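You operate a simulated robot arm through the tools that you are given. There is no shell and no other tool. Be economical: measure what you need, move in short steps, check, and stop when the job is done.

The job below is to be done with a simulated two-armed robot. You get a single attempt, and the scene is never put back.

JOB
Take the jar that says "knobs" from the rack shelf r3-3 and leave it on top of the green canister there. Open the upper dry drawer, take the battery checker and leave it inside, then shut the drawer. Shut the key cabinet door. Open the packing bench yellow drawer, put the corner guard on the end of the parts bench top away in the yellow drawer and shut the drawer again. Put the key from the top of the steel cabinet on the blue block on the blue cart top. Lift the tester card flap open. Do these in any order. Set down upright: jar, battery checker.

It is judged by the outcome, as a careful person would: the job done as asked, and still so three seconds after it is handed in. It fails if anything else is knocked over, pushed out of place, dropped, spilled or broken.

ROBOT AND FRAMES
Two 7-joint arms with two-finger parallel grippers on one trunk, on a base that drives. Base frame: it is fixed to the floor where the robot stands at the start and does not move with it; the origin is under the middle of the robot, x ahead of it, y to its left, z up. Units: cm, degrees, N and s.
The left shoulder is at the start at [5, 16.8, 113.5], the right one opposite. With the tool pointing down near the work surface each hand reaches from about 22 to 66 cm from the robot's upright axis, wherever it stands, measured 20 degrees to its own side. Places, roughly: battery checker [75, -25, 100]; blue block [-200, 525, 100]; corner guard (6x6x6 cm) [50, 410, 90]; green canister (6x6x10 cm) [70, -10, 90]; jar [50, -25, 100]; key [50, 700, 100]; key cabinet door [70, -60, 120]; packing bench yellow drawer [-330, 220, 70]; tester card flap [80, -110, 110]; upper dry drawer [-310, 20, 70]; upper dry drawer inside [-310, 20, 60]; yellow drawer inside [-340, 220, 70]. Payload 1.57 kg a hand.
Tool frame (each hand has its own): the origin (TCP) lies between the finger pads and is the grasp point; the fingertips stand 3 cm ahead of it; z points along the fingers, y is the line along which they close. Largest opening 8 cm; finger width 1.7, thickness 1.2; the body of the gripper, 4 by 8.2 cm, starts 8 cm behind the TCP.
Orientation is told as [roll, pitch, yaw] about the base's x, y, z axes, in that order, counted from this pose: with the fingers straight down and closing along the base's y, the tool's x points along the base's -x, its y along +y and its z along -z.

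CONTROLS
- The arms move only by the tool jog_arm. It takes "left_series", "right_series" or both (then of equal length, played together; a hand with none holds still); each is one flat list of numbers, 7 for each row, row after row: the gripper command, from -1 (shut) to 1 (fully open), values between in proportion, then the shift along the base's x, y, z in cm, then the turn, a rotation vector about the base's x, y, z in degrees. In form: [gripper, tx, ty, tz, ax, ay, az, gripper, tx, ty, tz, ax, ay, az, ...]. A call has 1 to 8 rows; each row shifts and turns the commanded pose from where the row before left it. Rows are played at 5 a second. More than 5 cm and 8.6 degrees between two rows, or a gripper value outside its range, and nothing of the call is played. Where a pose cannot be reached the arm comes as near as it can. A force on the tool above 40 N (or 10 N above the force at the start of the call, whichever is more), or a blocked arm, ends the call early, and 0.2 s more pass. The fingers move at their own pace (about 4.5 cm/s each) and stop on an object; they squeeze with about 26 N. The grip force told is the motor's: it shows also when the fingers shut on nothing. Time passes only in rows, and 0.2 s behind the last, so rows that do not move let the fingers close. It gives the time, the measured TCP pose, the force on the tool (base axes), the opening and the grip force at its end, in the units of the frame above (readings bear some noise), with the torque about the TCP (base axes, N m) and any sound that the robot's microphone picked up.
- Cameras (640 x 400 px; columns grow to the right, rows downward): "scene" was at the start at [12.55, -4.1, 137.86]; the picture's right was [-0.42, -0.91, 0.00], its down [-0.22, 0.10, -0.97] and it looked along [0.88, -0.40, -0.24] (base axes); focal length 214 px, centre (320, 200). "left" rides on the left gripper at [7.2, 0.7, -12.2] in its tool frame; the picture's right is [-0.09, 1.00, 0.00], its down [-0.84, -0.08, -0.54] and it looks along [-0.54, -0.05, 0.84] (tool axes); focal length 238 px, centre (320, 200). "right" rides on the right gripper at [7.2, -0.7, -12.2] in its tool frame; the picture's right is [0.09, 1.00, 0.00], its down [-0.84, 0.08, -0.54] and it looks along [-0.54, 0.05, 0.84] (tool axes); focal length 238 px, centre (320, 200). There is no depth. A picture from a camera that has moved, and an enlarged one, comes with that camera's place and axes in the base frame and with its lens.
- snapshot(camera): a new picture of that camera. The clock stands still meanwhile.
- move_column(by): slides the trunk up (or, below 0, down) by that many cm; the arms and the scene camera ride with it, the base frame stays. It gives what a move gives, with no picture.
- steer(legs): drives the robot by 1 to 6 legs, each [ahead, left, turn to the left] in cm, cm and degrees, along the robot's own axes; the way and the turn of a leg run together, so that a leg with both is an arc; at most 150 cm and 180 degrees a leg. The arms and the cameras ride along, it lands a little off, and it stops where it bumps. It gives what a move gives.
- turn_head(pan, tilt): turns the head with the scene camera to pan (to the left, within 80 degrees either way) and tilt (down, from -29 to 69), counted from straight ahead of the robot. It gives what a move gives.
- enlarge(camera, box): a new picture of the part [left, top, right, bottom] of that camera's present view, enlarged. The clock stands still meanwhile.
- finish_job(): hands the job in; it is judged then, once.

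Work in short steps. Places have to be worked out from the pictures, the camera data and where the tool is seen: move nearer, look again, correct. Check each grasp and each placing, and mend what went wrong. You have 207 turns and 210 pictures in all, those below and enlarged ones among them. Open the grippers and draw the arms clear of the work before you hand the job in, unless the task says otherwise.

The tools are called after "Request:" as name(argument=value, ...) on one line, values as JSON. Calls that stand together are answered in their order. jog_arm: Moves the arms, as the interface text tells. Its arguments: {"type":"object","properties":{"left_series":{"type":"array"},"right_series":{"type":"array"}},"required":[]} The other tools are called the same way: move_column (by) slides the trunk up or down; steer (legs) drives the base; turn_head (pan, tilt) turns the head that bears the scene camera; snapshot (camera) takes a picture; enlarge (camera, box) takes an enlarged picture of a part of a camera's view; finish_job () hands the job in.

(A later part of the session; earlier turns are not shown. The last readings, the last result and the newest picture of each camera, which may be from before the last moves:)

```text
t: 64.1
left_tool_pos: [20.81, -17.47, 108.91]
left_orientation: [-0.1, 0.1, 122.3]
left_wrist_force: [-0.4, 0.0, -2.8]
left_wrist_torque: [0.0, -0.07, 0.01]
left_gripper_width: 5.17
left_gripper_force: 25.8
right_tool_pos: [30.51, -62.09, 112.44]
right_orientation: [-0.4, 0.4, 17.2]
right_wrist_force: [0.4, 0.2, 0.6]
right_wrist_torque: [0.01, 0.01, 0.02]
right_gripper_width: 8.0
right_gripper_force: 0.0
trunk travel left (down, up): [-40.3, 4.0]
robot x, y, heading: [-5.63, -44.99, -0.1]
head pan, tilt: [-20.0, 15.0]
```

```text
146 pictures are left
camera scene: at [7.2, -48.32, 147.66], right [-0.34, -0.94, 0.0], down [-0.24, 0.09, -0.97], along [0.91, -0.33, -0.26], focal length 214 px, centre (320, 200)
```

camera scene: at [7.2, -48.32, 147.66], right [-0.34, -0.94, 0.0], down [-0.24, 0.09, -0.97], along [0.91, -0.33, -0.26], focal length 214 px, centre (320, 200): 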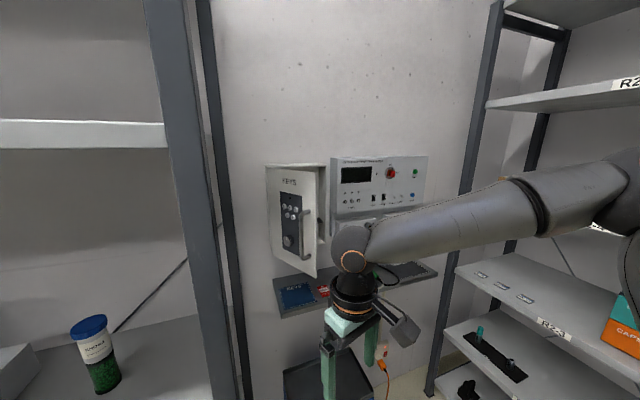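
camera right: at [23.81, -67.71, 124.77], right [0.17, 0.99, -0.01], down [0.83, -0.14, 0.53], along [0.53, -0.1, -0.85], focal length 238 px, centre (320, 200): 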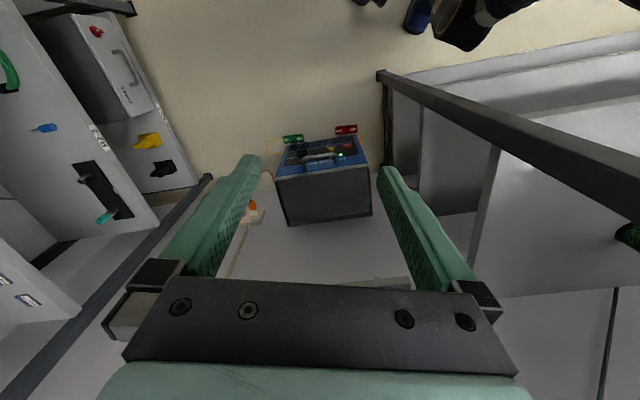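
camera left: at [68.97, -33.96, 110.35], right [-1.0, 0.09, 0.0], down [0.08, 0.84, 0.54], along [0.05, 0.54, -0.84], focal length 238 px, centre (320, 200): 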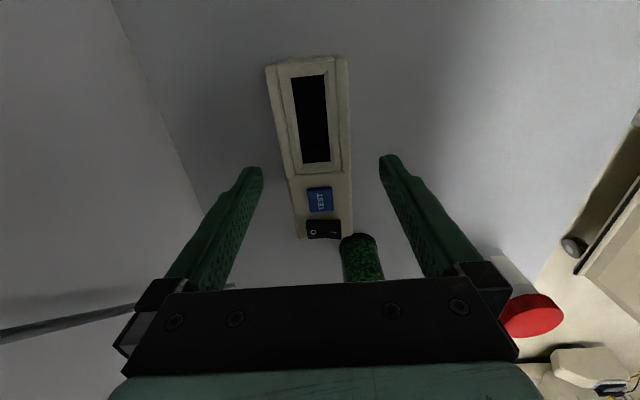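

I turn the right hand to point forward (+x) with fingers closed while moving it forward, into the gap left of the door.

Request:
jog_arm(right_series=[-1, 0, 0, 0, 0, 0, -8.5, -1, 0, 0, 0, 0, 0, -8.5, -1, 1.5, 1, 1, 0, -8.5, 0, -1, 1.5, 1, 1, 0, -8.5, 0, -1, 1.5, 1, 1, 0, -8.5, 0, -1, 1.5, 1, 1, 0, -8.5, 0, -1, 1.5, 1, 1, 0, -8.5, 0, -1, 1.5, 1, 1, 0, -8.5, 0])

Request:
snapshot(camera="scene")

```text
t: 65.9
left_tool_pos: [20.78, -17.49, 108.8]
left_orientation: [-0.2, 0.1, 122.4]
left_wrist_force: [-0.1, 0.0, -3.5]
left_wrist_torque: [0.04, 0.04, 0.05]
left_gripper_width: 5.2
left_gripper_force: 25.9
right_tool_pos: [39.82, -55.95, 118.57]
right_orientation: [-0.4, -50.6, 0.0]
right_wrist_force: [-0.1, 0.2, -0.6]
right_wrist_torque: [-0.02, 0.01, 0.01]
right_gripper_width: 0.01
right_gripper_force: 20.8
trunk travel left (down, up): [-40.3, 4.0]
robot x, y, heading: [-5.72, -44.73, 0.1]
head pan, tilt: [-20.0, 15.0]
```

```text
145 pictures are left
camera scene: at [7.26, -48.33, 147.66], right [-0.34, -0.94, 0.0], down [-0.24, 0.09, -0.97], along [0.91, -0.33, -0.26], focal length 214 px, centre (320, 200)
```

scene: 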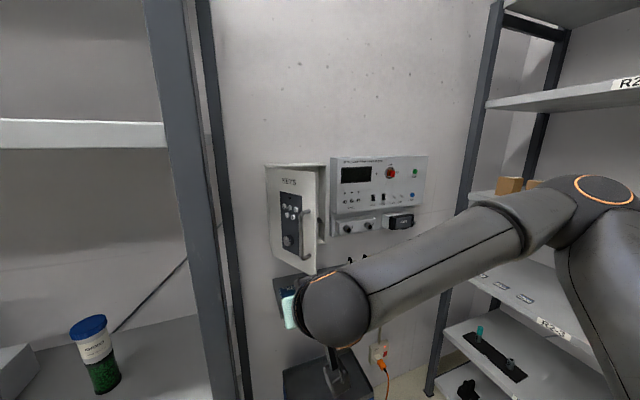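

Works. I finish the pitch to horizontal, raise to z≈121, then drive forward 10 cm (hand stays left of the door edge at (59, −65)).

Request:
jog_arm(right_series=[-1, 1, 0, 1, 0, -8.5, 0, -1, 1, 0, 1, 0, -8.5, 0, -1, 1, 0, 0.5, 0, -8.5, 0, -1, 1, 0, 0, 0, -8.5, 0, -1, 0, 0, 0, 0, -4.5, 0])

Request:
steer(legs=[[10, 0, 0]])

Request:
snapshot(camera="scene")

Request:
snapshot(camera="right")

```text
t: 67.1
left_tool_pos: [20.68, -17.58, 108.9]
left_orientation: [0.0, 0.2, 122.3]
left_wrist_force: [-1.0, 0.4, -3.0]
left_wrist_torque: [-0.02, -0.03, -0.03]
left_gripper_width: 5.19
left_gripper_force: 26.2
right_tool_pos: [43.56, -56.78, 121.34]
right_orientation: [-4.7, -89.1, 4.3]
right_wrist_force: [0.8, 0.5, 0.4]
right_wrist_torque: [-0.01, -0.02, -0.01]
right_gripper_width: 0.0
right_gripper_force: 21.3
right hand out of reach, approached as far as the arm can: row 5
trunk travel left (down, up): [-40.3, 4.0]
robot x, y, heading: [-5.54, -44.71, 0.0]
head pan, tilt: [-20.0, 15.0]
```

```text
t: 68.2
left_tool_pos: [30.81, -17.59, 108.81]
left_orientation: [-0.1, 0.1, 122.3]
left_wrist_force: [-0.1, 0.6, -2.9]
left_wrist_torque: [-0.02, -0.02, 0.04]
left_gripper_width: 5.19
left_gripper_force: 25.9
right_tool_pos: [53.58, -56.67, 121.15]
right_orientation: [-7.5, -88.9, 7.0]
right_wrist_force: [0.2, -0.4, -0.3]
right_wrist_torque: [0.0, -0.02, -0.01]
right_gripper_width: 0.02
right_gripper_force: 21.4
trunk travel left (down, up): [-40.3, 4.0]
robot x, y, heading: [4.28, -44.63, -0.2]
head pan, tilt: [-20.0, 15.0]
```

```text
144 pictures are left
camera scene: at [17.28, -48.36, 147.65], right [-0.34, -0.94, 0.0], down [-0.24, 0.09, -0.97], along [0.91, -0.33, -0.26], focal length 214 px, centre (320, 200)
```

scene: 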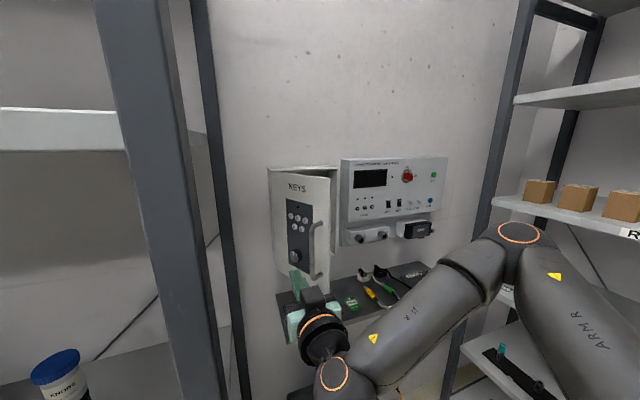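

```text
143 pictures are left
camera right: at [41.32, -57.43, 114.31], right [0.0, 1.0, -0.09], down [-0.53, 0.08, 0.85], along [0.85, 0.05, 0.52], focal length 238 px, centre (320, 200)
```

right: 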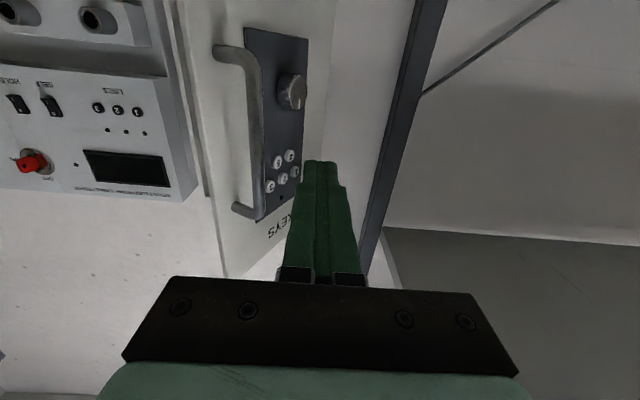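

Fingers are left of the door face. I advance 6 cm beside the face, then sweep −y to swing the door.

Request:
jog_arm(right_series=[-1, 3, 0, 0, 0, 0, 0, -1, 3, 0, 0, 0, 0, 0, -1, 0, -2.5, 0, 0, 0, 0, -1, 0.5, -2.5, 0, 0, 0, 0, -1, 1, -2.5, 0, 0, 0, 0, -1, 1.5, -2.5, 0, 0, 0, 0])

Request:
snapshot(camera="scene")

Request:
snapshot(camera="right")

```text
t: 69.6
left_tool_pos: [30.67, -17.71, 108.89]
left_orientation: [0.0, 0.1, 122.3]
left_wrist_force: [-0.5, 0.4, -3.4]
left_wrist_torque: [-0.02, -0.06, 0.03]
left_gripper_width: 5.19
left_gripper_force: 25.2
right_tool_pos: [62.73, -67.35, 121.61]
right_orientation: [-8.2, -89.0, 7.9]
right_wrist_force: [0.1, 0.2, -0.6]
right_wrist_torque: [0.01, 0.04, 0.06]
right_gripper_width: 0.01
right_gripper_force: 21.9
right hand out of reach, approached as far as the arm can: row 2
trunk travel left (down, up): [-40.3, 4.0]
robot x, y, heading: [4.28, -45.17, -0.1]
head pan, tilt: [-20.0, 15.0]
```

```text
142 pictures are left
camera scene: at [17.17, -48.41, 147.66], right [-0.34, -0.94, 0.0], down [-0.24, 0.09, -0.97], along [0.91, -0.33, -0.26], focal length 214 px, centre (320, 200)
```

scene: 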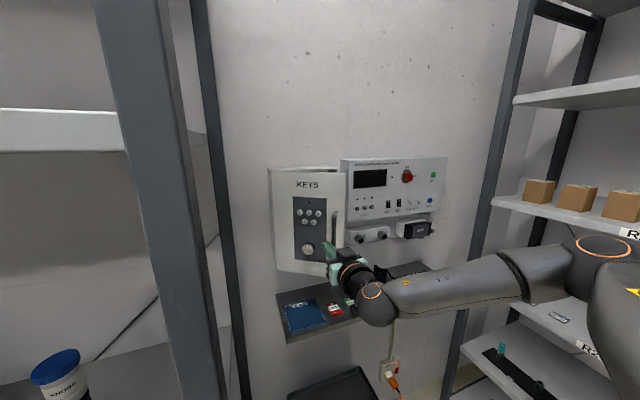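

```text
141 pictures are left
camera right: at [50.48, -68.02, 114.83], right [0.0, 1.0, -0.09], down [-0.53, 0.08, 0.85], along [0.85, 0.05, 0.52], focal length 238 px, centre (320, 200)
```

right: 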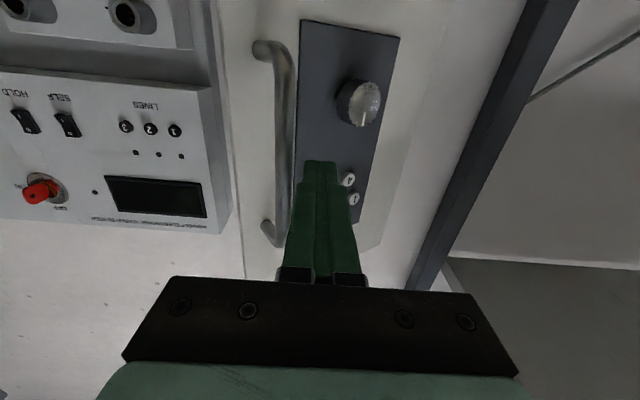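

The door is about half shut. I push on in +x with slight −y, aiming between handle and keypad.

Request:
jog_arm(right_series=[-1, 0.5, -2, 0, 0, 0, 0, -1, 2.5, -1.5, 0, 0, 0, 0, -1, 2.5, -1, 0, 0, 0, 0, -1, 2.5, -0.5, 0, 0, 0, 0, -1, 2, 0, 0, 0, 0, 0])

Request:
snapshot(camera="scene")

Request:
snapshot(camera="right")

```text
t: 70.8
left_tool_pos: [30.77, -17.63, 108.79]
left_orientation: [0.0, 0.0, 122.3]
left_wrist_force: [-0.5, 0.4, -3.6]
left_wrist_torque: [0.0, 0.0, 0.03]
left_gripper_width: 5.19
left_gripper_force: 25.9
right_tool_pos: [72.65, -72.42, 121.62]
right_orientation: [-8.1, -88.9, 7.8]
right_wrist_force: [1.4, 0.3, -0.3]
right_wrist_torque: [-0.01, -0.01, 0.01]
right_gripper_width: 0.01
right_gripper_force: 20.9
trunk travel left (down, up): [-40.3, 4.0]
robot x, y, heading: [4.43, -45.06, -0.2]
head pan, tilt: [-20.0, 15.0]
```

```text
140 pictures are left
camera scene: at [17.19, -48.34, 147.66], right [-0.34, -0.94, 0.0], down [-0.24, 0.09, -0.97], along [0.91, -0.33, -0.26], focal length 214 px, centre (320, 200)
```

scene: 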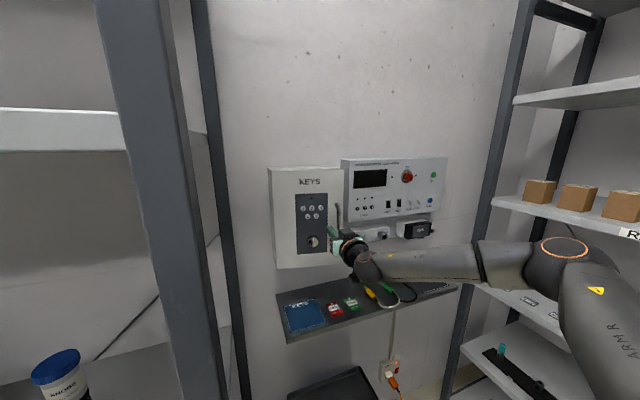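

```text
139 pictures are left
camera right: at [60.35, -73.0, 114.73], right [0.0, 1.0, -0.09], down [-0.53, 0.08, 0.85], along [0.85, 0.05, 0.52], focal length 238 px, centre (320, 200)
```

right: 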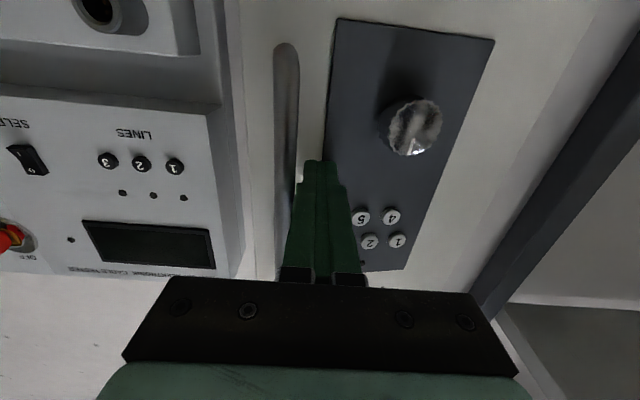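

Nearly closed; push on in small steps until force rises.

Request:
jog_arm(right_series=[-1, 1.5, 0, 0, 0, 0, 0, -1, 1.5, 0, 0, 0, 0, 0, -1, 1.5, 0, 0, 0, 0, 0, -1, 1, 0, 0, 0, 0, 0])

Request:
enlarge(camera="scene", box=[240, 140, 480, 290])

```text
t: 71.6
left_tool_pos: [30.38, -17.67, 108.97]
left_orientation: [-0.2, 0.3, 122.1]
left_wrist_force: [-0.3, 0.7, -3.5]
left_wrist_torque: [-0.03, 0.01, 0.02]
left_gripper_width: 5.18
left_gripper_force: 26.2
right_tool_pos: [75.62, -72.3, 121.53]
right_orientation: [-8.1, -88.8, 7.9]
right_wrist_force: [-27.8, -1.1, 5.6]
right_wrist_torque: [0.05, -0.35, -0.2]
right_gripper_width: 0.0
right_gripper_force: 21.7
trunk travel left (down, up): [-40.3, 4.0]
robot x, y, heading: [4.35, -44.86, -0.6]
head pan, tilt: [-20.0, 15.0]
stopped in row 3 (right hand): the force on the tool passed its limit at 52 N (the readings are from after the stop); the commanded pose is now the measured one
```

```text
2.67 times, centred on (360, 215) of scene
camera zoom: at [16.44, -48.37, 147.74], right [-0.35, -0.94, 0.0], down [-0.24, 0.09, -0.97], along [0.91, -0.34, -0.25], focal length 572 px, centre (213, 160)
```

zoom: 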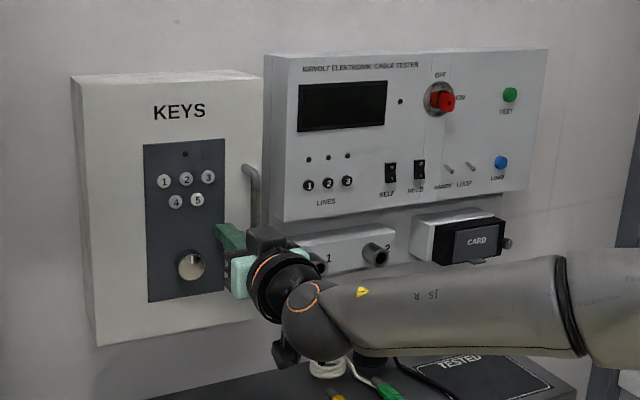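

The door is firmly shut (52 N stop). I back the robot off 12 cm (left hand clears the post) and slide right 38 cm to face the tester's card flap at roughly (77, −113, 112).

Request:
steer(legs=[[-12, 0, 0], [0, -38, 0]])

Request:
snapshot(camera="scene")

Request:
snapshot(camera="right")

```text
t: 76.2
left_tool_pos: [18.19, -54.29, 108.81]
left_orientation: [-0.1, 0.1, 122.0]
left_wrist_force: [0.9, 0.1, -2.1]
left_wrist_torque: [0.01, 0.0, 0.0]
left_gripper_width: 5.21
left_gripper_force: 25.8
right_tool_pos: [63.4, -109.25, 121.07]
right_orientation: [-6.1, -88.4, 5.8]
right_wrist_force: [0.1, 0.1, 0.1]
right_wrist_torque: [0.03, 0.01, 0.02]
right_gripper_width: 0.0
right_gripper_force: 21.3
trunk travel left (down, up): [-40.3, 4.0]
robot x, y, heading: [-8.38, -81.54, -0.3]
head pan, tilt: [-20.0, 15.0]
```

```text
137 pictures are left
camera scene: at [4.44, -85.1, 147.66], right [-0.35, -0.94, 0.0], down [-0.24, 0.09, -0.97], along [0.9, -0.34, -0.26], focal length 214 px, centre (320, 200)
```

scene: 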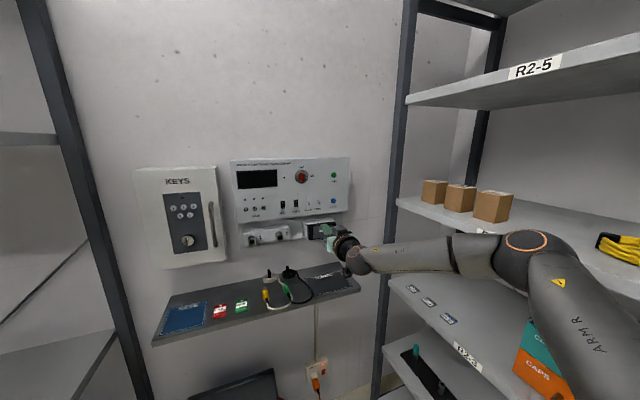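

```text
136 pictures are left
camera right: at [51.06, -109.82, 114.22], right [0.01, 1.0, -0.1], down [-0.52, 0.08, 0.85], along [0.86, 0.04, 0.52], focal length 238 px, centre (320, 200)
```

right: 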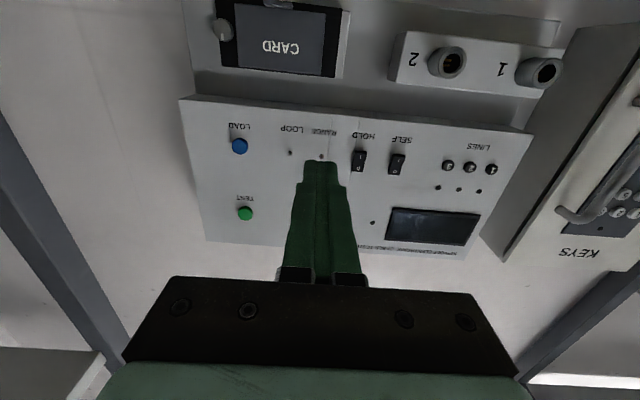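

The card plate centre is ≈ (79, −113.8, 113.6), lip at its bottom ≈ z 110.5. I retract slightly and roll the hand +90° about x, so the camera goes to the side and the hand is slim below.

Request:
jog_arm(right_series=[-1, -3, 0, 0, 0, 0, 0, -1, 0, 0, 0, 8.5, 0, 0, -1, 0, 0, 0, 8.5, 0, 0, -1, 0, 0, 0, 8.5, 0, 0, -1, 0, 0, 0, 8.5, 0, 0, -1, 0, 0, 0, 8.5, 0, 0, -1, 0, 0, 0, 8.5, 0, 0, -1, 0, 0, 0, 8.5, 0, 0])

Request:
jog_arm(right_series=[-1, 0, 0, 0, 8.5, 0, 0, -1, 0, 0, 0, 8.5, 0, 0, -1, 0, 0, 0, 8.5, 0, 0, -1, 0, 0, 0, 5, 0, 0, -1, 0, -2, -3, 0, 0, 0, -1, 0, -2, -3, 0, 0, 0])

Request:
snapshot(camera="right")

Request:
snapshot(camera="scene")

```text
t: 78.0
left_tool_pos: [18.09, -54.43, 108.89]
left_orientation: [-0.1, 0.1, 122.1]
left_wrist_force: [-1.3, 0.0, -1.8]
left_wrist_torque: [-0.01, 0.03, -0.02]
left_gripper_width: 5.2
left_gripper_force: 26.1
right_tool_pos: [59.38, -109.16, 122.96]
right_orientation: [88.2, -30.8, -88.0]
right_wrist_force: [-0.7, -0.4, 0.2]
right_wrist_torque: [-0.02, 0.03, -0.01]
right_gripper_width: 0.03
right_gripper_force: 21.3
right hand out of reach, approached as far as the arm can: row 8
trunk travel left (down, up): [-40.3, 4.0]
robot x, y, heading: [-8.3, -81.44, -0.6]
head pan, tilt: [-20.0, 15.0]
```

```text
t: 79.4
left_tool_pos: [18.19, -54.41, 108.81]
left_orientation: [-0.2, 0.1, 122.1]
left_wrist_force: [-0.2, -0.7, -3.6]
left_wrist_torque: [-0.01, 0.02, -0.03]
left_gripper_width: 5.17
left_gripper_force: 25.8
right_tool_pos: [55.71, -116.5, 130.23]
right_orientation: [89.0, -0.3, -88.3]
right_wrist_force: [0.4, 0.8, -0.8]
right_wrist_torque: [-0.01, -0.01, 0.0]
right_gripper_width: 0.01
right_gripper_force: 20.7
right hand out of reach, approached as far as the arm can: row 1, 2, 3, 4, 5, 6
trunk travel left (down, up): [-40.3, 4.0]
robot x, y, heading: [-8.36, -81.85, -0.6]
head pan, tilt: [-20.0, 15.0]
```

```text
135 pictures are left
camera right: at [43.37, -109.72, 129.75], right [0.01, 0.1, 1.0], down [-0.52, -0.85, 0.09], along [0.86, -0.51, 0.04], focal length 238 px, centre (320, 200)
```

right: 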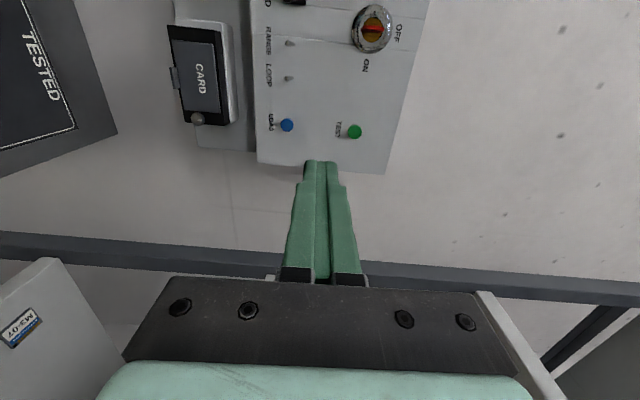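

```text
134 pictures are left
camera scene: at [4.42, -85.11, 147.66], right [-0.35, -0.94, 0.0], down [-0.24, 0.09, -0.97], along [0.9, -0.34, -0.26], focal length 214 px, centre (320, 200)
```

scene: 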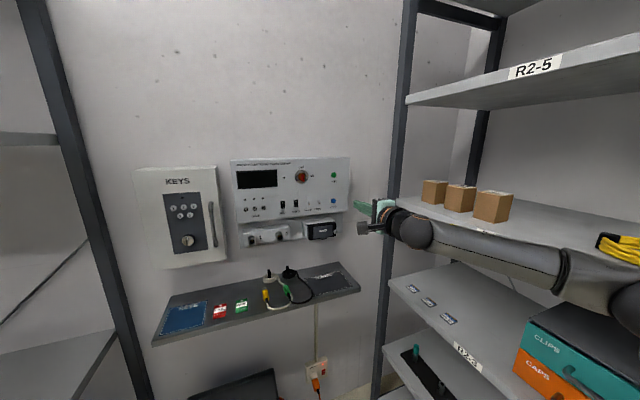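

The roll worked, but the hand now sits at (55.7, −116.5, 130). I lower the trunk by 21 cm to bring it to z≈109.

Request:
move_column(by=-21.5)

Request:
snapshot(camera="right")

Request:
snapshot(camera="scene")

```text
t: 81.7
left_tool_pos: [18.16, -54.41, 87.41]
left_orientation: [-0.1, 0.0, 122.0]
left_wrist_force: [-1.0, 0.1, -3.0]
left_wrist_torque: [0.02, -0.02, -0.02]
left_gripper_width: 5.22
left_gripper_force: 25.6
right_tool_pos: [55.71, -116.44, 108.68]
right_orientation: [89.1, -0.2, -88.2]
right_wrist_force: [0.4, -0.2, -0.4]
right_wrist_torque: [0.05, -0.01, -0.02]
right_gripper_width: 0.02
right_gripper_force: 21.2
trunk travel left (down, up): [-18.8, 25.5]
robot x, y, heading: [-8.23, -81.88, -0.6]
head pan, tilt: [-20.0, 15.0]
```

```text
133 pictures are left
camera right: at [43.39, -109.67, 108.25], right [0.01, 0.1, 1.0], down [-0.52, -0.85, 0.09], along [0.86, -0.51, 0.04], focal length 238 px, centre (320, 200)
```

right: 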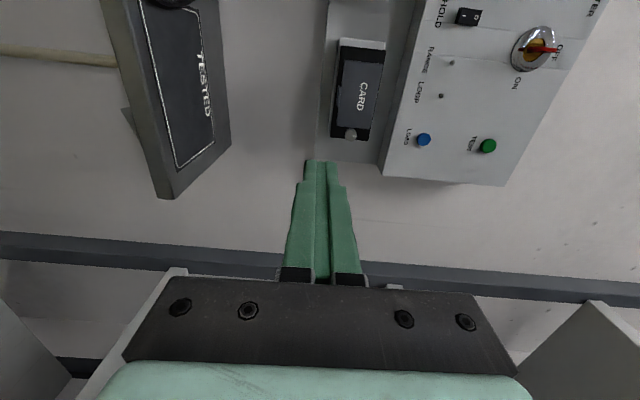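

```text
132 pictures are left
camera scene: at [4.43, -85.08, 126.17], right [-0.35, -0.94, 0.0], down [-0.24, 0.09, -0.97], along [0.9, -0.34, -0.26], focal length 214 px, centre (320, 200)
```

scene: 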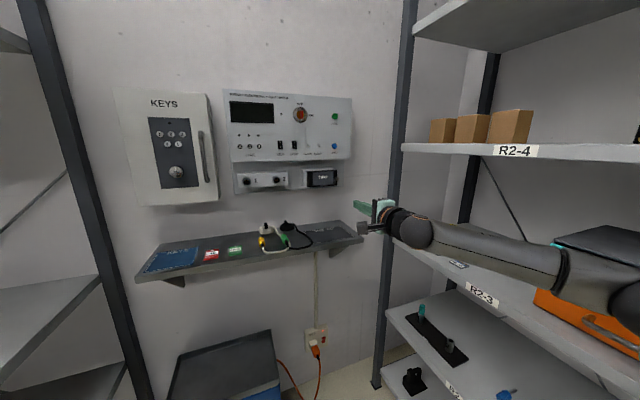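

I zoom in on the flap from the hand camera.

Request:
enlarge(camera="right", box=[280, 20, 420, 160])

Request:
enlarge(camera="scene", box=[270, 150, 370, 220])

```text
2.86 times, centred on (350, 90) of right
camera zoom: at [43.39, -109.67, 108.25], right [0.01, 0.1, 1.0], down [-0.52, -0.85, 0.09], along [0.86, -0.51, 0.04], focal length 681 px, centre (234, 514)
```

zoom: 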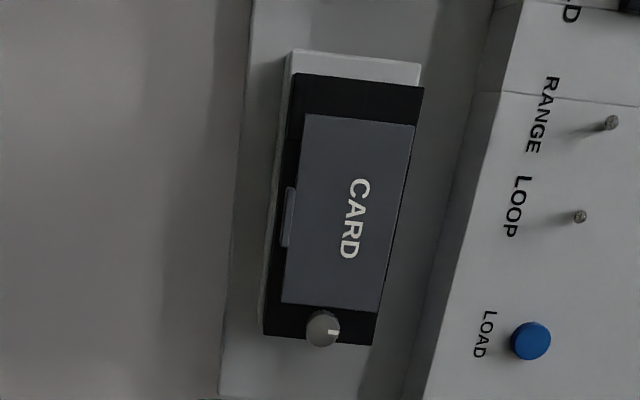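

```text
5.71 times, centred on (320, 185) of scene
camera zoom: at [4.43, -85.08, 126.17], right [-0.35, -0.94, 0.0], down [-0.24, 0.09, -0.97], along [0.9, -0.34, -0.26], focal length 1226 px, centre (320, 286)
```

zoom: 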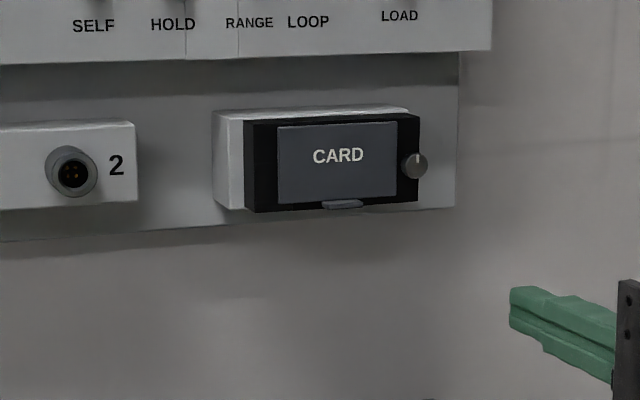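

Lip tip triangulates to (75.5, −113.5, 110.8); fingers are at z 108.7. I drive ahead 14 and left 2.8 so the fingertips end just before and below the lip.

Request:
steer(legs=[[14, 2.8, 0]])

Request:
enlarge(camera="right", box=[240, 20, 440, 200])

Request:
enlarge(camera="scene", box=[260, 140, 400, 250])

```text
t: 83.0
left_tool_pos: [32.07, -51.74, 87.26]
left_orientation: [-0.1, 0.1, 122.0]
left_wrist_force: [0.3, -1.2, -3.0]
left_wrist_torque: [0.01, -0.02, -0.03]
left_gripper_width: 5.19
left_gripper_force: 26.2
right_tool_pos: [69.73, -113.83, 108.67]
right_orientation: [88.9, -0.3, -88.3]
right_wrist_force: [-0.4, 0.3, -0.7]
right_wrist_torque: [0.0, 0.04, 0.0]
right_gripper_width: 0.0
right_gripper_force: 21.1
trunk travel left (down, up): [-18.8, 25.5]
robot x, y, heading: [5.47, -79.01, -0.1]
head pan, tilt: [-20.0, 15.0]
```

```text
2.22 times, centred on (340, 110) of right
camera zoom: at [57.34, -106.97, 108.23], right [0.01, 0.1, 0.99], down [-0.51, -0.85, 0.09], along [0.86, -0.51, 0.04], focal length 530 px, centre (276, 400)
```

zoom: 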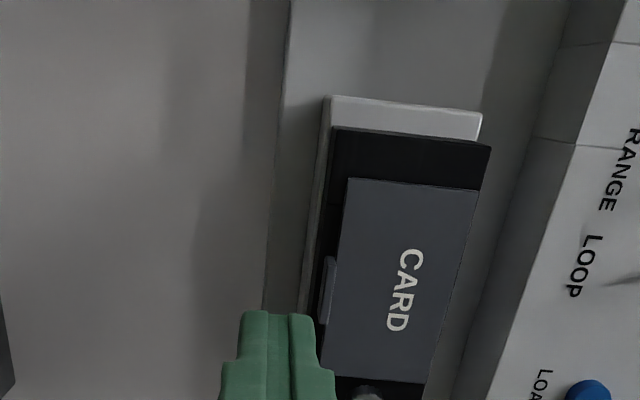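

```text
3.64 times, centred on (330, 195) of scene
camera zoom: at [18.36, -82.42, 126.16], right [-0.35, -0.94, 0.0], down [-0.24, 0.09, -0.97], along [0.91, -0.34, -0.26], focal length 780 px, centre (284, 218)
```

zoom: 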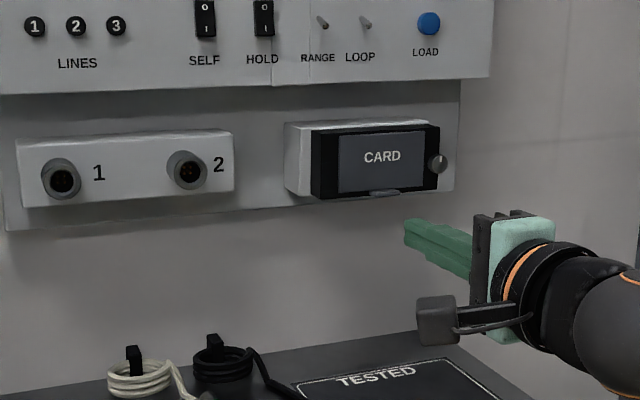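

Lip is around x 76, y −113.6, z 110.4–110.8; fingers' top at ≈109.9. I jog forward 3.2 cm under the lip.

Request:
jog_arm(right_series=[-1, 1.6, 0, 0, 0, 0, 0, -1, 1.6, 0.2, 0, 0, 0, 0])

Request:
enlarge(camera="right", box=[240, 20, 440, 200])

Request:
enlarge(camera="scene", box=[260, 140, 400, 250])

```text
t: 83.7
left_tool_pos: [32.03, -51.76, 87.32]
left_orientation: [-0.1, 0.1, 122.0]
left_wrist_force: [-0.2, 0.7, -2.9]
left_wrist_torque: [0.01, -0.02, 0.02]
left_gripper_width: 5.2
left_gripper_force: 26.3
right_tool_pos: [72.8, -113.64, 109.18]
right_orientation: [88.6, -0.3, -88.3]
right_wrist_force: [-0.4, -0.1, 0.7]
right_wrist_torque: [-0.02, 0.04, 0.02]
right_gripper_width: 0.0
right_gripper_force: 21.8
right hand out of reach, approached as far as the arm can: row 2
trunk travel left (down, up): [-18.8, 25.5]
robot x, y, heading: [5.7, -78.92, -0.5]
head pan, tilt: [-20.0, 15.0]
```

```text
2.22 times, centred on (340, 110) of right
camera zoom: at [60.44, -106.96, 108.75], right [0.02, 0.1, 0.99], down [-0.51, -0.85, 0.1], along [0.86, -0.51, 0.03], focal length 530 px, centre (276, 400)
```

zoom: 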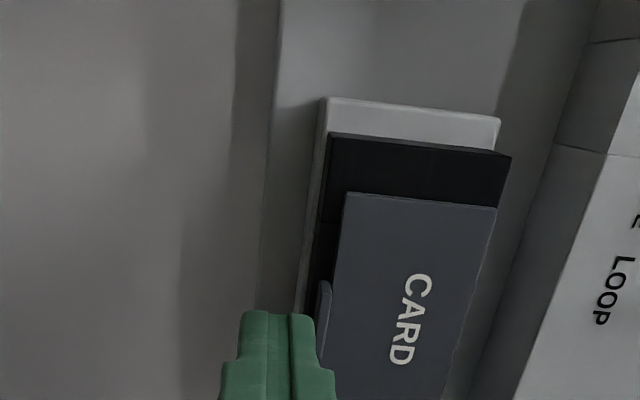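

```text
3.64 times, centred on (330, 195) of scene
camera zoom: at [18.34, -82.42, 126.16], right [-0.35, -0.94, 0.0], down [-0.24, 0.09, -0.97], along [0.91, -0.34, -0.26], focal length 780 px, centre (284, 218)
```

zoom: 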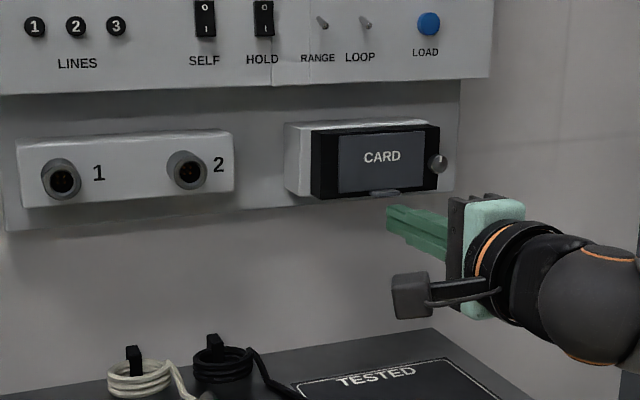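

The fingertips need ~1.2 cm more and a touch lower. I lower the trunk 0.6 and drive ahead 1.2.

Request:
move_column(by=-0.7)

Request:
steer(legs=[[1.2, 0, 0]])

Request:
enlarge(camera="right", box=[240, 20, 440, 200])

Request:
enlarge(camera="scene", box=[290, 150, 370, 210])

```text
t: 84.2
left_tool_pos: [32.03, -51.68, 86.66]
left_orientation: [0.0, 0.1, 122.0]
left_wrist_force: [0.2, 0.3, -3.2]
left_wrist_torque: [0.04, 0.02, 0.03]
left_gripper_width: 5.18
left_gripper_force: 26.2
right_tool_pos: [72.79, -113.63, 108.38]
right_orientation: [88.6, -0.4, -88.1]
right_wrist_force: [0.0, 0.8, -0.4]
right_wrist_torque: [0.01, 0.0, 0.03]
right_gripper_width: 0.0
right_gripper_force: 21.4
trunk travel left (down, up): [-18.1, 26.2]
robot x, y, heading: [5.07, -78.76, -0.4]
head pan, tilt: [-20.0, 15.0]
```

```text
t: 85.0
left_tool_pos: [33.32, -51.73, 86.63]
left_orientation: [-0.1, 0.1, 121.9]
left_wrist_force: [0.1, 1.0, -1.9]
left_wrist_torque: [-0.02, -0.01, -0.02]
left_gripper_width: 5.21
left_gripper_force: 25.8
right_tool_pos: [74.12, -113.59, 108.35]
right_orientation: [88.6, -0.5, -88.1]
right_wrist_force: [-0.3, 0.6, 0.1]
right_wrist_torque: [-0.03, 0.0, 0.01]
right_gripper_width: 0.0
right_gripper_force: 21.3
trunk travel left (down, up): [-18.1, 26.2]
robot x, y, heading: [7.0, -78.93, -0.4]
head pan, tilt: [-20.0, 15.0]
```

```text
2.22 times, centred on (340, 110) of right
camera zoom: at [61.66, -106.96, 108.03], right [0.02, 0.1, 0.99], down [-0.51, -0.85, 0.1], along [0.86, -0.51, 0.03], focal length 530 px, centre (276, 400)
```

zoom: 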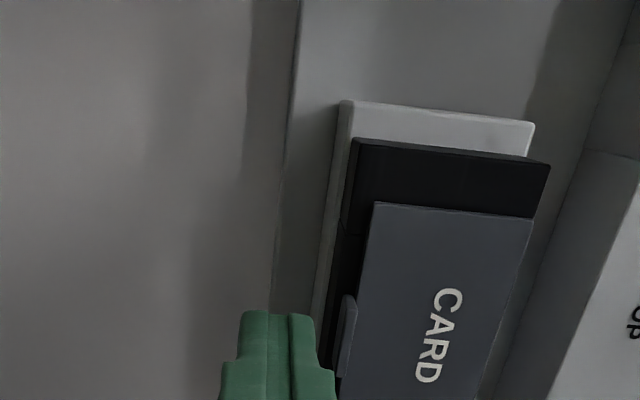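

```text
6.67 times, centred on (330, 180) of scene
camera zoom: at [19.58, -82.43, 125.46], right [-0.35, -0.94, 0.0], down [-0.24, 0.09, -0.97], along [0.91, -0.34, -0.26], focal length 1430 px, centre (253, 333)
```

zoom: 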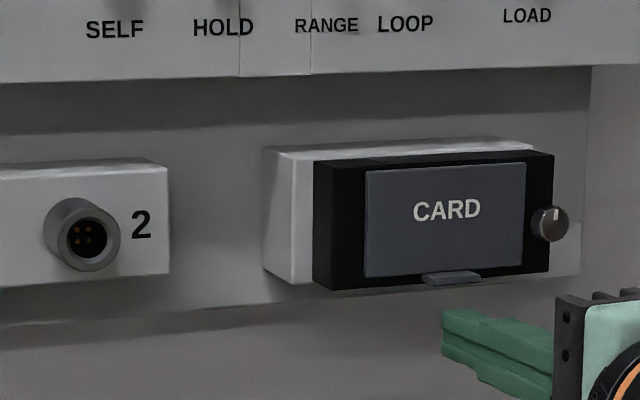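

Tip now sits under the lip. I lift by arm in small steps, with the force guard.

Request:
jog_arm(right_series=[-1, 0, 0, 0.7, 0, 0, 0, -1, 0, 0, 0.7, 0, 0, 0, -1, 0, 0, 0.7, 0, 0, 0, -1, 0, 0, 0.7, 0, 0, 0])

Request:
enlarge(camera="right", box=[240, 20, 440, 200])

Request:
enlarge(camera="scene", box=[290, 150, 370, 210])

```text
t: 86.0
left_tool_pos: [33.28, -51.65, 86.69]
left_orientation: [0.0, 0.1, 122.1]
left_wrist_force: [-1.4, -0.2, -2.8]
left_wrist_torque: [-0.02, -0.03, 0.01]
left_gripper_width: 5.17
left_gripper_force: 25.7
right_tool_pos: [73.94, -113.7, 111.21]
right_orientation: [88.6, -0.4, -88.1]
right_wrist_force: [0.1, 0.4, -0.2]
right_wrist_torque: [0.02, 0.02, 0.02]
right_gripper_width: 0.01
right_gripper_force: 21.5
trunk travel left (down, up): [-18.1, 26.2]
robot x, y, heading: [6.92, -79.0, -0.6]
head pan, tilt: [-20.0, 15.0]
```

```text
2.22 times, centred on (340, 110) of right
camera zoom: at [61.6, -107.01, 110.85], right [0.02, 0.1, 0.99], down [-0.51, -0.85, 0.1], along [0.86, -0.51, 0.03], focal length 530 px, centre (276, 400)
```

zoom: 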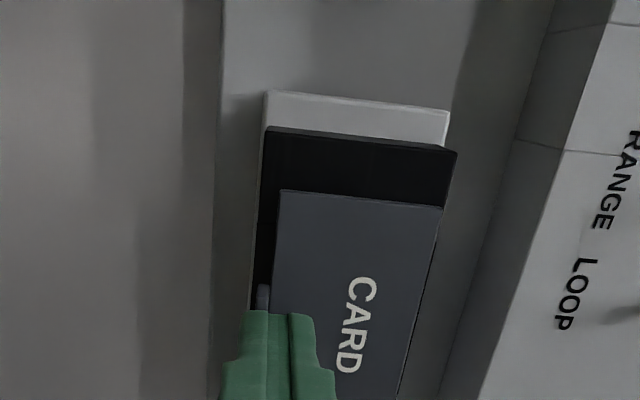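

```text
6.67 times, centred on (330, 180) of scene
camera zoom: at [19.55, -82.43, 125.46], right [-0.35, -0.94, 0.0], down [-0.24, 0.09, -0.97], along [0.91, -0.34, -0.26], focal length 1430 px, centre (253, 333)
```

zoom: 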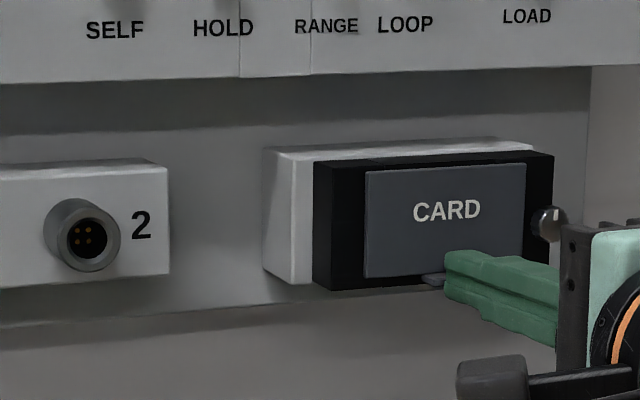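

The fingers passed in front of the lip without catching: it's a bit deeper. I lower again, drive 1.3 ahead (and 0.4 left), and retry.

Request:
jog_arm(right_series=[-1, 0, 0, -1.4, 0, 0, 0, -1, 0, 0, -1.4, 0, 0, 0])

Request:
steer(legs=[[1.3, 0.4, 0]])

Request:
enlarge(camera="right", box=[240, 20, 440, 200])

Request:
jog_arm(right_series=[-1, 0, 0, 0.7, 0, 0, 0, -1, 0, 0, 0.7, 0, 0, 0])

Request:
enlarge(camera="scene", box=[290, 150, 370, 210])

```text
t: 86.6
left_tool_pos: [33.37, -51.67, 86.62]
left_orientation: [-0.2, 0.1, 122.0]
left_wrist_force: [-0.6, -0.2, -2.9]
left_wrist_torque: [0.0, -0.01, 0.02]
left_gripper_width: 5.17
left_gripper_force: 26.0
right_tool_pos: [73.89, -113.73, 108.45]
right_orientation: [88.7, -0.5, -88.2]
right_wrist_force: [0.4, -0.5, 0.2]
right_wrist_torque: [0.01, 0.0, 0.04]
right_gripper_width: 0.01
right_gripper_force: 21.3
trunk travel left (down, up): [-18.1, 26.2]
robot x, y, heading: [6.65, -79.08, -0.2]
head pan, tilt: [-20.0, 15.0]
```

```text
t: 87.3
left_tool_pos: [34.52, -51.34, 86.66]
left_orientation: [-0.1, 0.2, 122.0]
left_wrist_force: [0.0, 0.3, -1.8]
left_wrist_torque: [0.0, 0.0, 0.0]
left_gripper_width: 5.17
left_gripper_force: 26.2
right_tool_pos: [75.33, -113.4, 108.27]
right_orientation: [88.7, -0.5, -88.2]
right_wrist_force: [0.4, -0.1, 0.1]
right_wrist_torque: [0.03, -0.01, 0.0]
right_gripper_width: 0.0
right_gripper_force: 21.2
trunk travel left (down, up): [-18.1, 26.2]
robot x, y, heading: [8.07, -78.75, -0.7]
head pan, tilt: [-20.0, 15.0]
```

```text
2.22 times, centred on (340, 110) of right
camera zoom: at [62.83, -106.59, 108.01], right [0.02, 0.1, 0.99], down [-0.51, -0.85, 0.1], along [0.86, -0.51, 0.03], focal length 530 px, centre (276, 400)
```

zoom: 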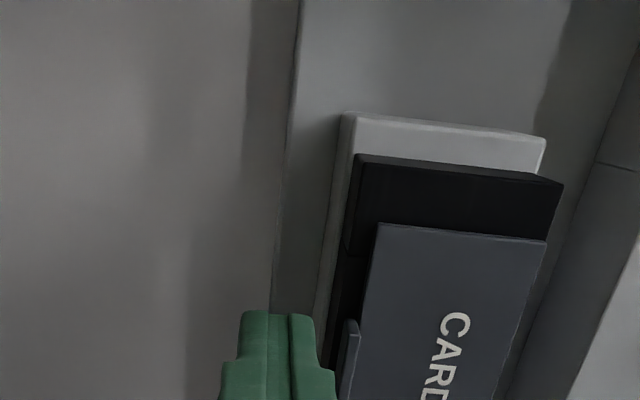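

```text
t: 87.9
left_tool_pos: [34.62, -51.25, 86.68]
left_orientation: [-0.2, 0.1, 122.0]
left_wrist_force: [-0.3, -0.4, -2.7]
left_wrist_torque: [-0.03, -0.05, -0.01]
left_gripper_width: 5.19
left_gripper_force: 26.3
right_tool_pos: [75.07, -113.34, 109.5]
right_orientation: [88.3, -0.4, -88.1]
right_wrist_force: [-3.9, 0.4, -5.6]
right_wrist_torque: [0.03, 0.06, -0.01]
right_gripper_width: 0.01
right_gripper_force: 21.1
trunk travel left (down, up): [-18.1, 26.2]
robot x, y, heading: [7.97, -78.47, -0.1]
head pan, tilt: [-20.0, 15.0]
```

```text
6.67 times, centred on (330, 180) of scene
camera zoom: at [20.84, -82.07, 125.44], right [-0.35, -0.94, 0.0], down [-0.24, 0.09, -0.97], along [0.91, -0.34, -0.26], focal length 1430 px, centre (253, 333)
```

zoom: 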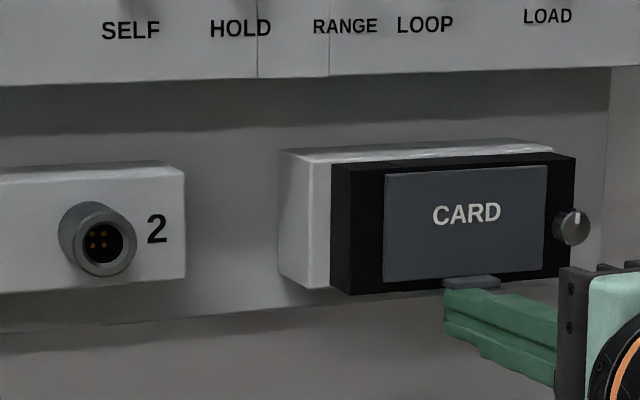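

Contact (5.6 N) under the lip. Continue raising in steps.

Request:
jog_arm(right_series=[-1, 0, 0, 0.5, 0, 0, 0, -1, 0, 0, 0.5, 0, 0, 0, -1, 0, 0, 0.5, 0, 0, 0])

Request:
enlarge(camera="scene", box=[290, 150, 370, 210])

```text
t: 88.6
left_tool_pos: [34.57, -51.39, 86.57]
left_orientation: [-0.1, 0.1, 122.0]
left_wrist_force: [0.0, 0.1, -3.6]
left_wrist_torque: [0.02, 0.0, 0.0]
left_gripper_width: 5.18
left_gripper_force: 26.1
right_tool_pos: [75.29, -113.29, 109.4]
right_orientation: [87.2, -0.4, -88.1]
right_wrist_force: [-2.1, -0.4, -4.3]
right_wrist_torque: [0.02, 0.11, -0.03]
right_gripper_width: 0.01
right_gripper_force: 21.1
trunk travel left (down, up): [-18.1, 26.2]
robot x, y, heading: [7.83, -78.64, -0.5]
head pan, tilt: [-20.0, 15.0]
stopped in row 3 (right hand): the force on the tool passed its limit at 42 N (the readings are from after the stop); the commanded pose is now the measured one
```

```text
6.67 times, centred on (330, 180) of scene
camera zoom: at [20.81, -82.07, 125.49], right [-0.35, -0.94, 0.0], down [-0.24, 0.09, -0.97], along [0.91, -0.34, -0.26], focal length 1430 px, centre (253, 333)
```

zoom: 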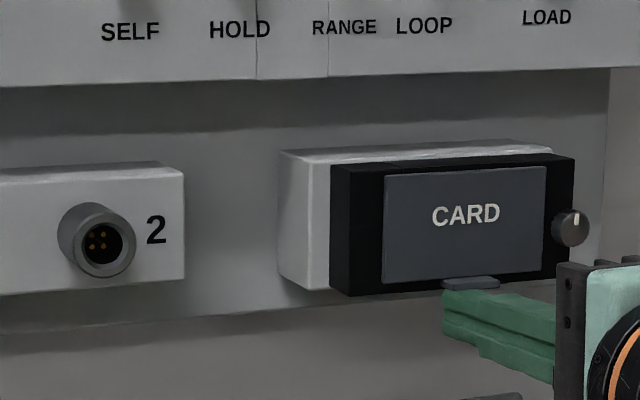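

Blocked at 42 N: the tip is a bit too deep, pressing the housing too. I lower, retract 0.6 cm and lift again.

Request:
jog_arm(right_series=[-1, 0, 0, -0.8, 0, 0, 0, -1, -0.6, 0, 0, 0, 0, 0, -1, 0, 0, 0.6, 0, 0, 0, -1, 0, 0, 0.6, 0, 0, 0, -1, 0, 0, 0.5, 0, 0, 0])

Request:
enlarge(camera="scene", box=[290, 150, 370, 210])

```text
t: 89.8
left_tool_pos: [34.48, -51.38, 86.58]
left_orientation: [-0.1, -0.1, 122.1]
left_wrist_force: [0.1, -0.8, -2.2]
left_wrist_torque: [-0.01, -0.01, -0.01]
left_gripper_width: 5.2
left_gripper_force: 25.9
right_tool_pos: [74.57, -113.36, 109.57]
right_orientation: [86.5, -0.3, -87.8]
right_wrist_force: [-13.1, 4.1, -25.6]
right_wrist_torque: [0.12, 0.56, 0.02]
right_gripper_width: 0.0
right_gripper_force: 21.2
trunk travel left (down, up): [-18.1, 26.2]
robot x, y, heading: [8.01, -78.6, -0.4]
head pan, tilt: [-20.0, 15.0]
```

```text
6.67 times, centred on (330, 180) of scene
camera zoom: at [20.89, -82.13, 125.39], right [-0.35, -0.94, 0.0], down [-0.24, 0.09, -0.97], along [0.9, -0.34, -0.26], focal length 1430 px, centre (253, 333)
```

zoom: 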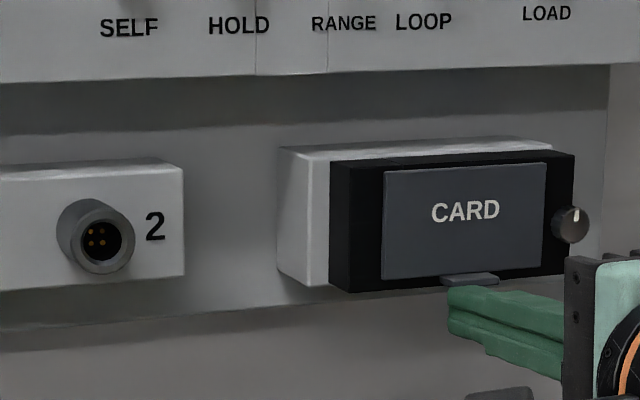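

Still closed at 25 N upward force; maybe the side knob is a latch. I relieve the force, back off, and look closely at knob and lip.

Request:
jog_arm(right_series=[-1, 0, 0, -1.4, 0, 0, 0, -1, -2, 0, 0, 0, 0, 0])

Request:
enlarge(camera="scene", box=[325, 165, 367, 195])

Request:
enlarge(camera="right", box=[290, 80, 410, 180])

```text
t: 90.4
left_tool_pos: [34.58, -51.27, 86.74]
left_orientation: [-0.1, 0.1, 122.1]
left_wrist_force: [0.2, 0.2, -3.3]
left_wrist_torque: [-0.01, 0.0, -0.02]
left_gripper_width: 5.18
left_gripper_force: 25.9
right_tool_pos: [72.65, -113.02, 109.36]
right_orientation: [87.8, -0.6, -87.9]
right_wrist_force: [0.6, 0.2, -0.1]
right_wrist_torque: [-0.01, -0.01, -0.03]
right_gripper_width: 0.0
right_gripper_force: 21.1
trunk travel left (down, up): [-18.1, 26.2]
robot x, y, heading: [7.75, -78.57, -0.3]
head pan, tilt: [-20.0, 15.0]
```

```text
13.33 times, centred on (346, 180) of scene
camera zoom: at [20.81, -82.05, 125.49], right [-0.35, -0.94, 0.0], down [-0.24, 0.09, -0.97], along [0.91, -0.34, -0.26], focal length 2860 px, centre (-27, 467)
```

zoom: 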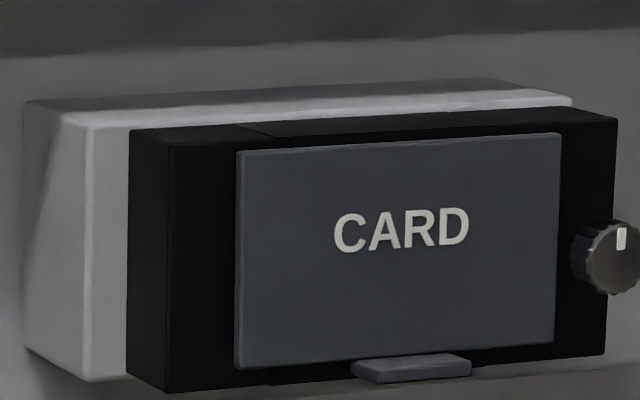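

```text
4.00 times, centred on (350, 130) of right
camera zoom: at [60.19, -106.39, 109.25], right [0.04, 0.1, 0.99], down [-0.51, -0.86, 0.11], along [0.86, -0.51, 0.02], focal length 953 px, centre (200, 480)
```

zoom: 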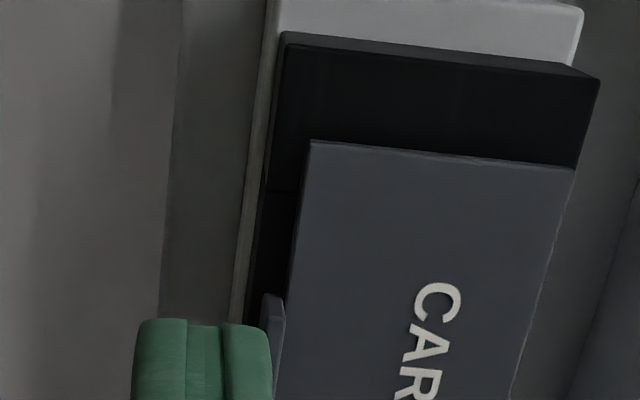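

The lip protrudes only ~1 cm from the frame, so pinching it and pulling outward gives better leverage. I open the fingers to ~3 cm around the lip height (z≈110.7).

Request:
jog_arm(right_series=[-0.3, -0.5, -0.3, 0.7, 0, 0, 0, -0.3, 0, 0, 0.7, 0, 0, 0, -0.3, 0, 0, 0, 0, 0, 0])

Request:
enlarge(camera="right", box=[240, 80, 400, 200])

Request:
enlarge(camera="scene", box=[290, 150, 370, 210])

```text
t: 91.2
left_tool_pos: [34.5, -51.35, 86.66]
left_orientation: [0.0, 0.1, 122.0]
left_wrist_force: [0.3, -0.5, -3.7]
left_wrist_torque: [-0.01, -0.04, 0.01]
left_gripper_width: 5.17
left_gripper_force: 25.7
right_tool_pos: [72.14, -113.41, 110.6]
right_orientation: [87.4, -0.4, -87.8]
right_wrist_force: [0.1, -0.3, -0.1]
right_wrist_torque: [0.02, 0.01, -0.01]
right_gripper_width: 2.81
right_gripper_force: 0.1
trunk travel left (down, up): [-18.1, 26.2]
robot x, y, heading: [7.73, -78.62, -0.4]
head pan, tilt: [-20.0, 15.0]
```

```text
3.33 times, centred on (320, 140) of right
camera zoom: at [59.66, -106.81, 110.52], right [0.04, 0.1, 0.99], down [-0.51, -0.85, 0.11], along [0.86, -0.51, 0.02], focal length 794 px, centre (320, 400)
```

zoom: 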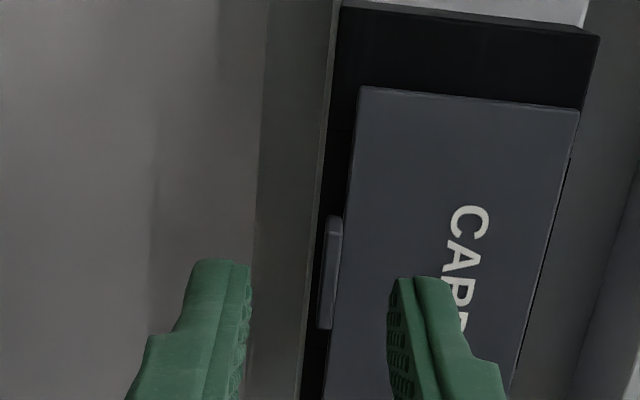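

```text
6.67 times, centred on (330, 180) of scene
camera zoom: at [20.79, -82.04, 125.46], right [-0.35, -0.94, 0.0], down [-0.24, 0.09, -0.97], along [0.91, -0.34, -0.26], focal length 1430 px, centre (253, 333)
```

zoom: 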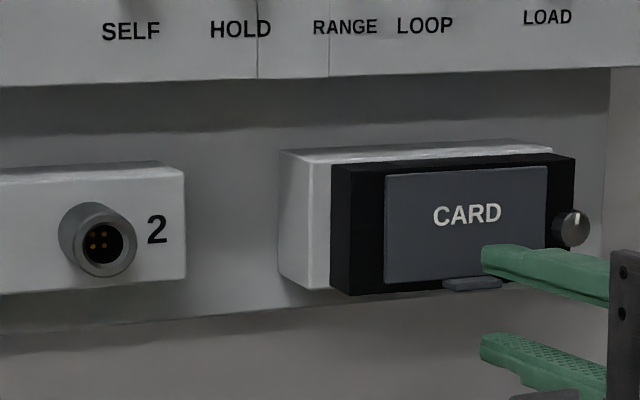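

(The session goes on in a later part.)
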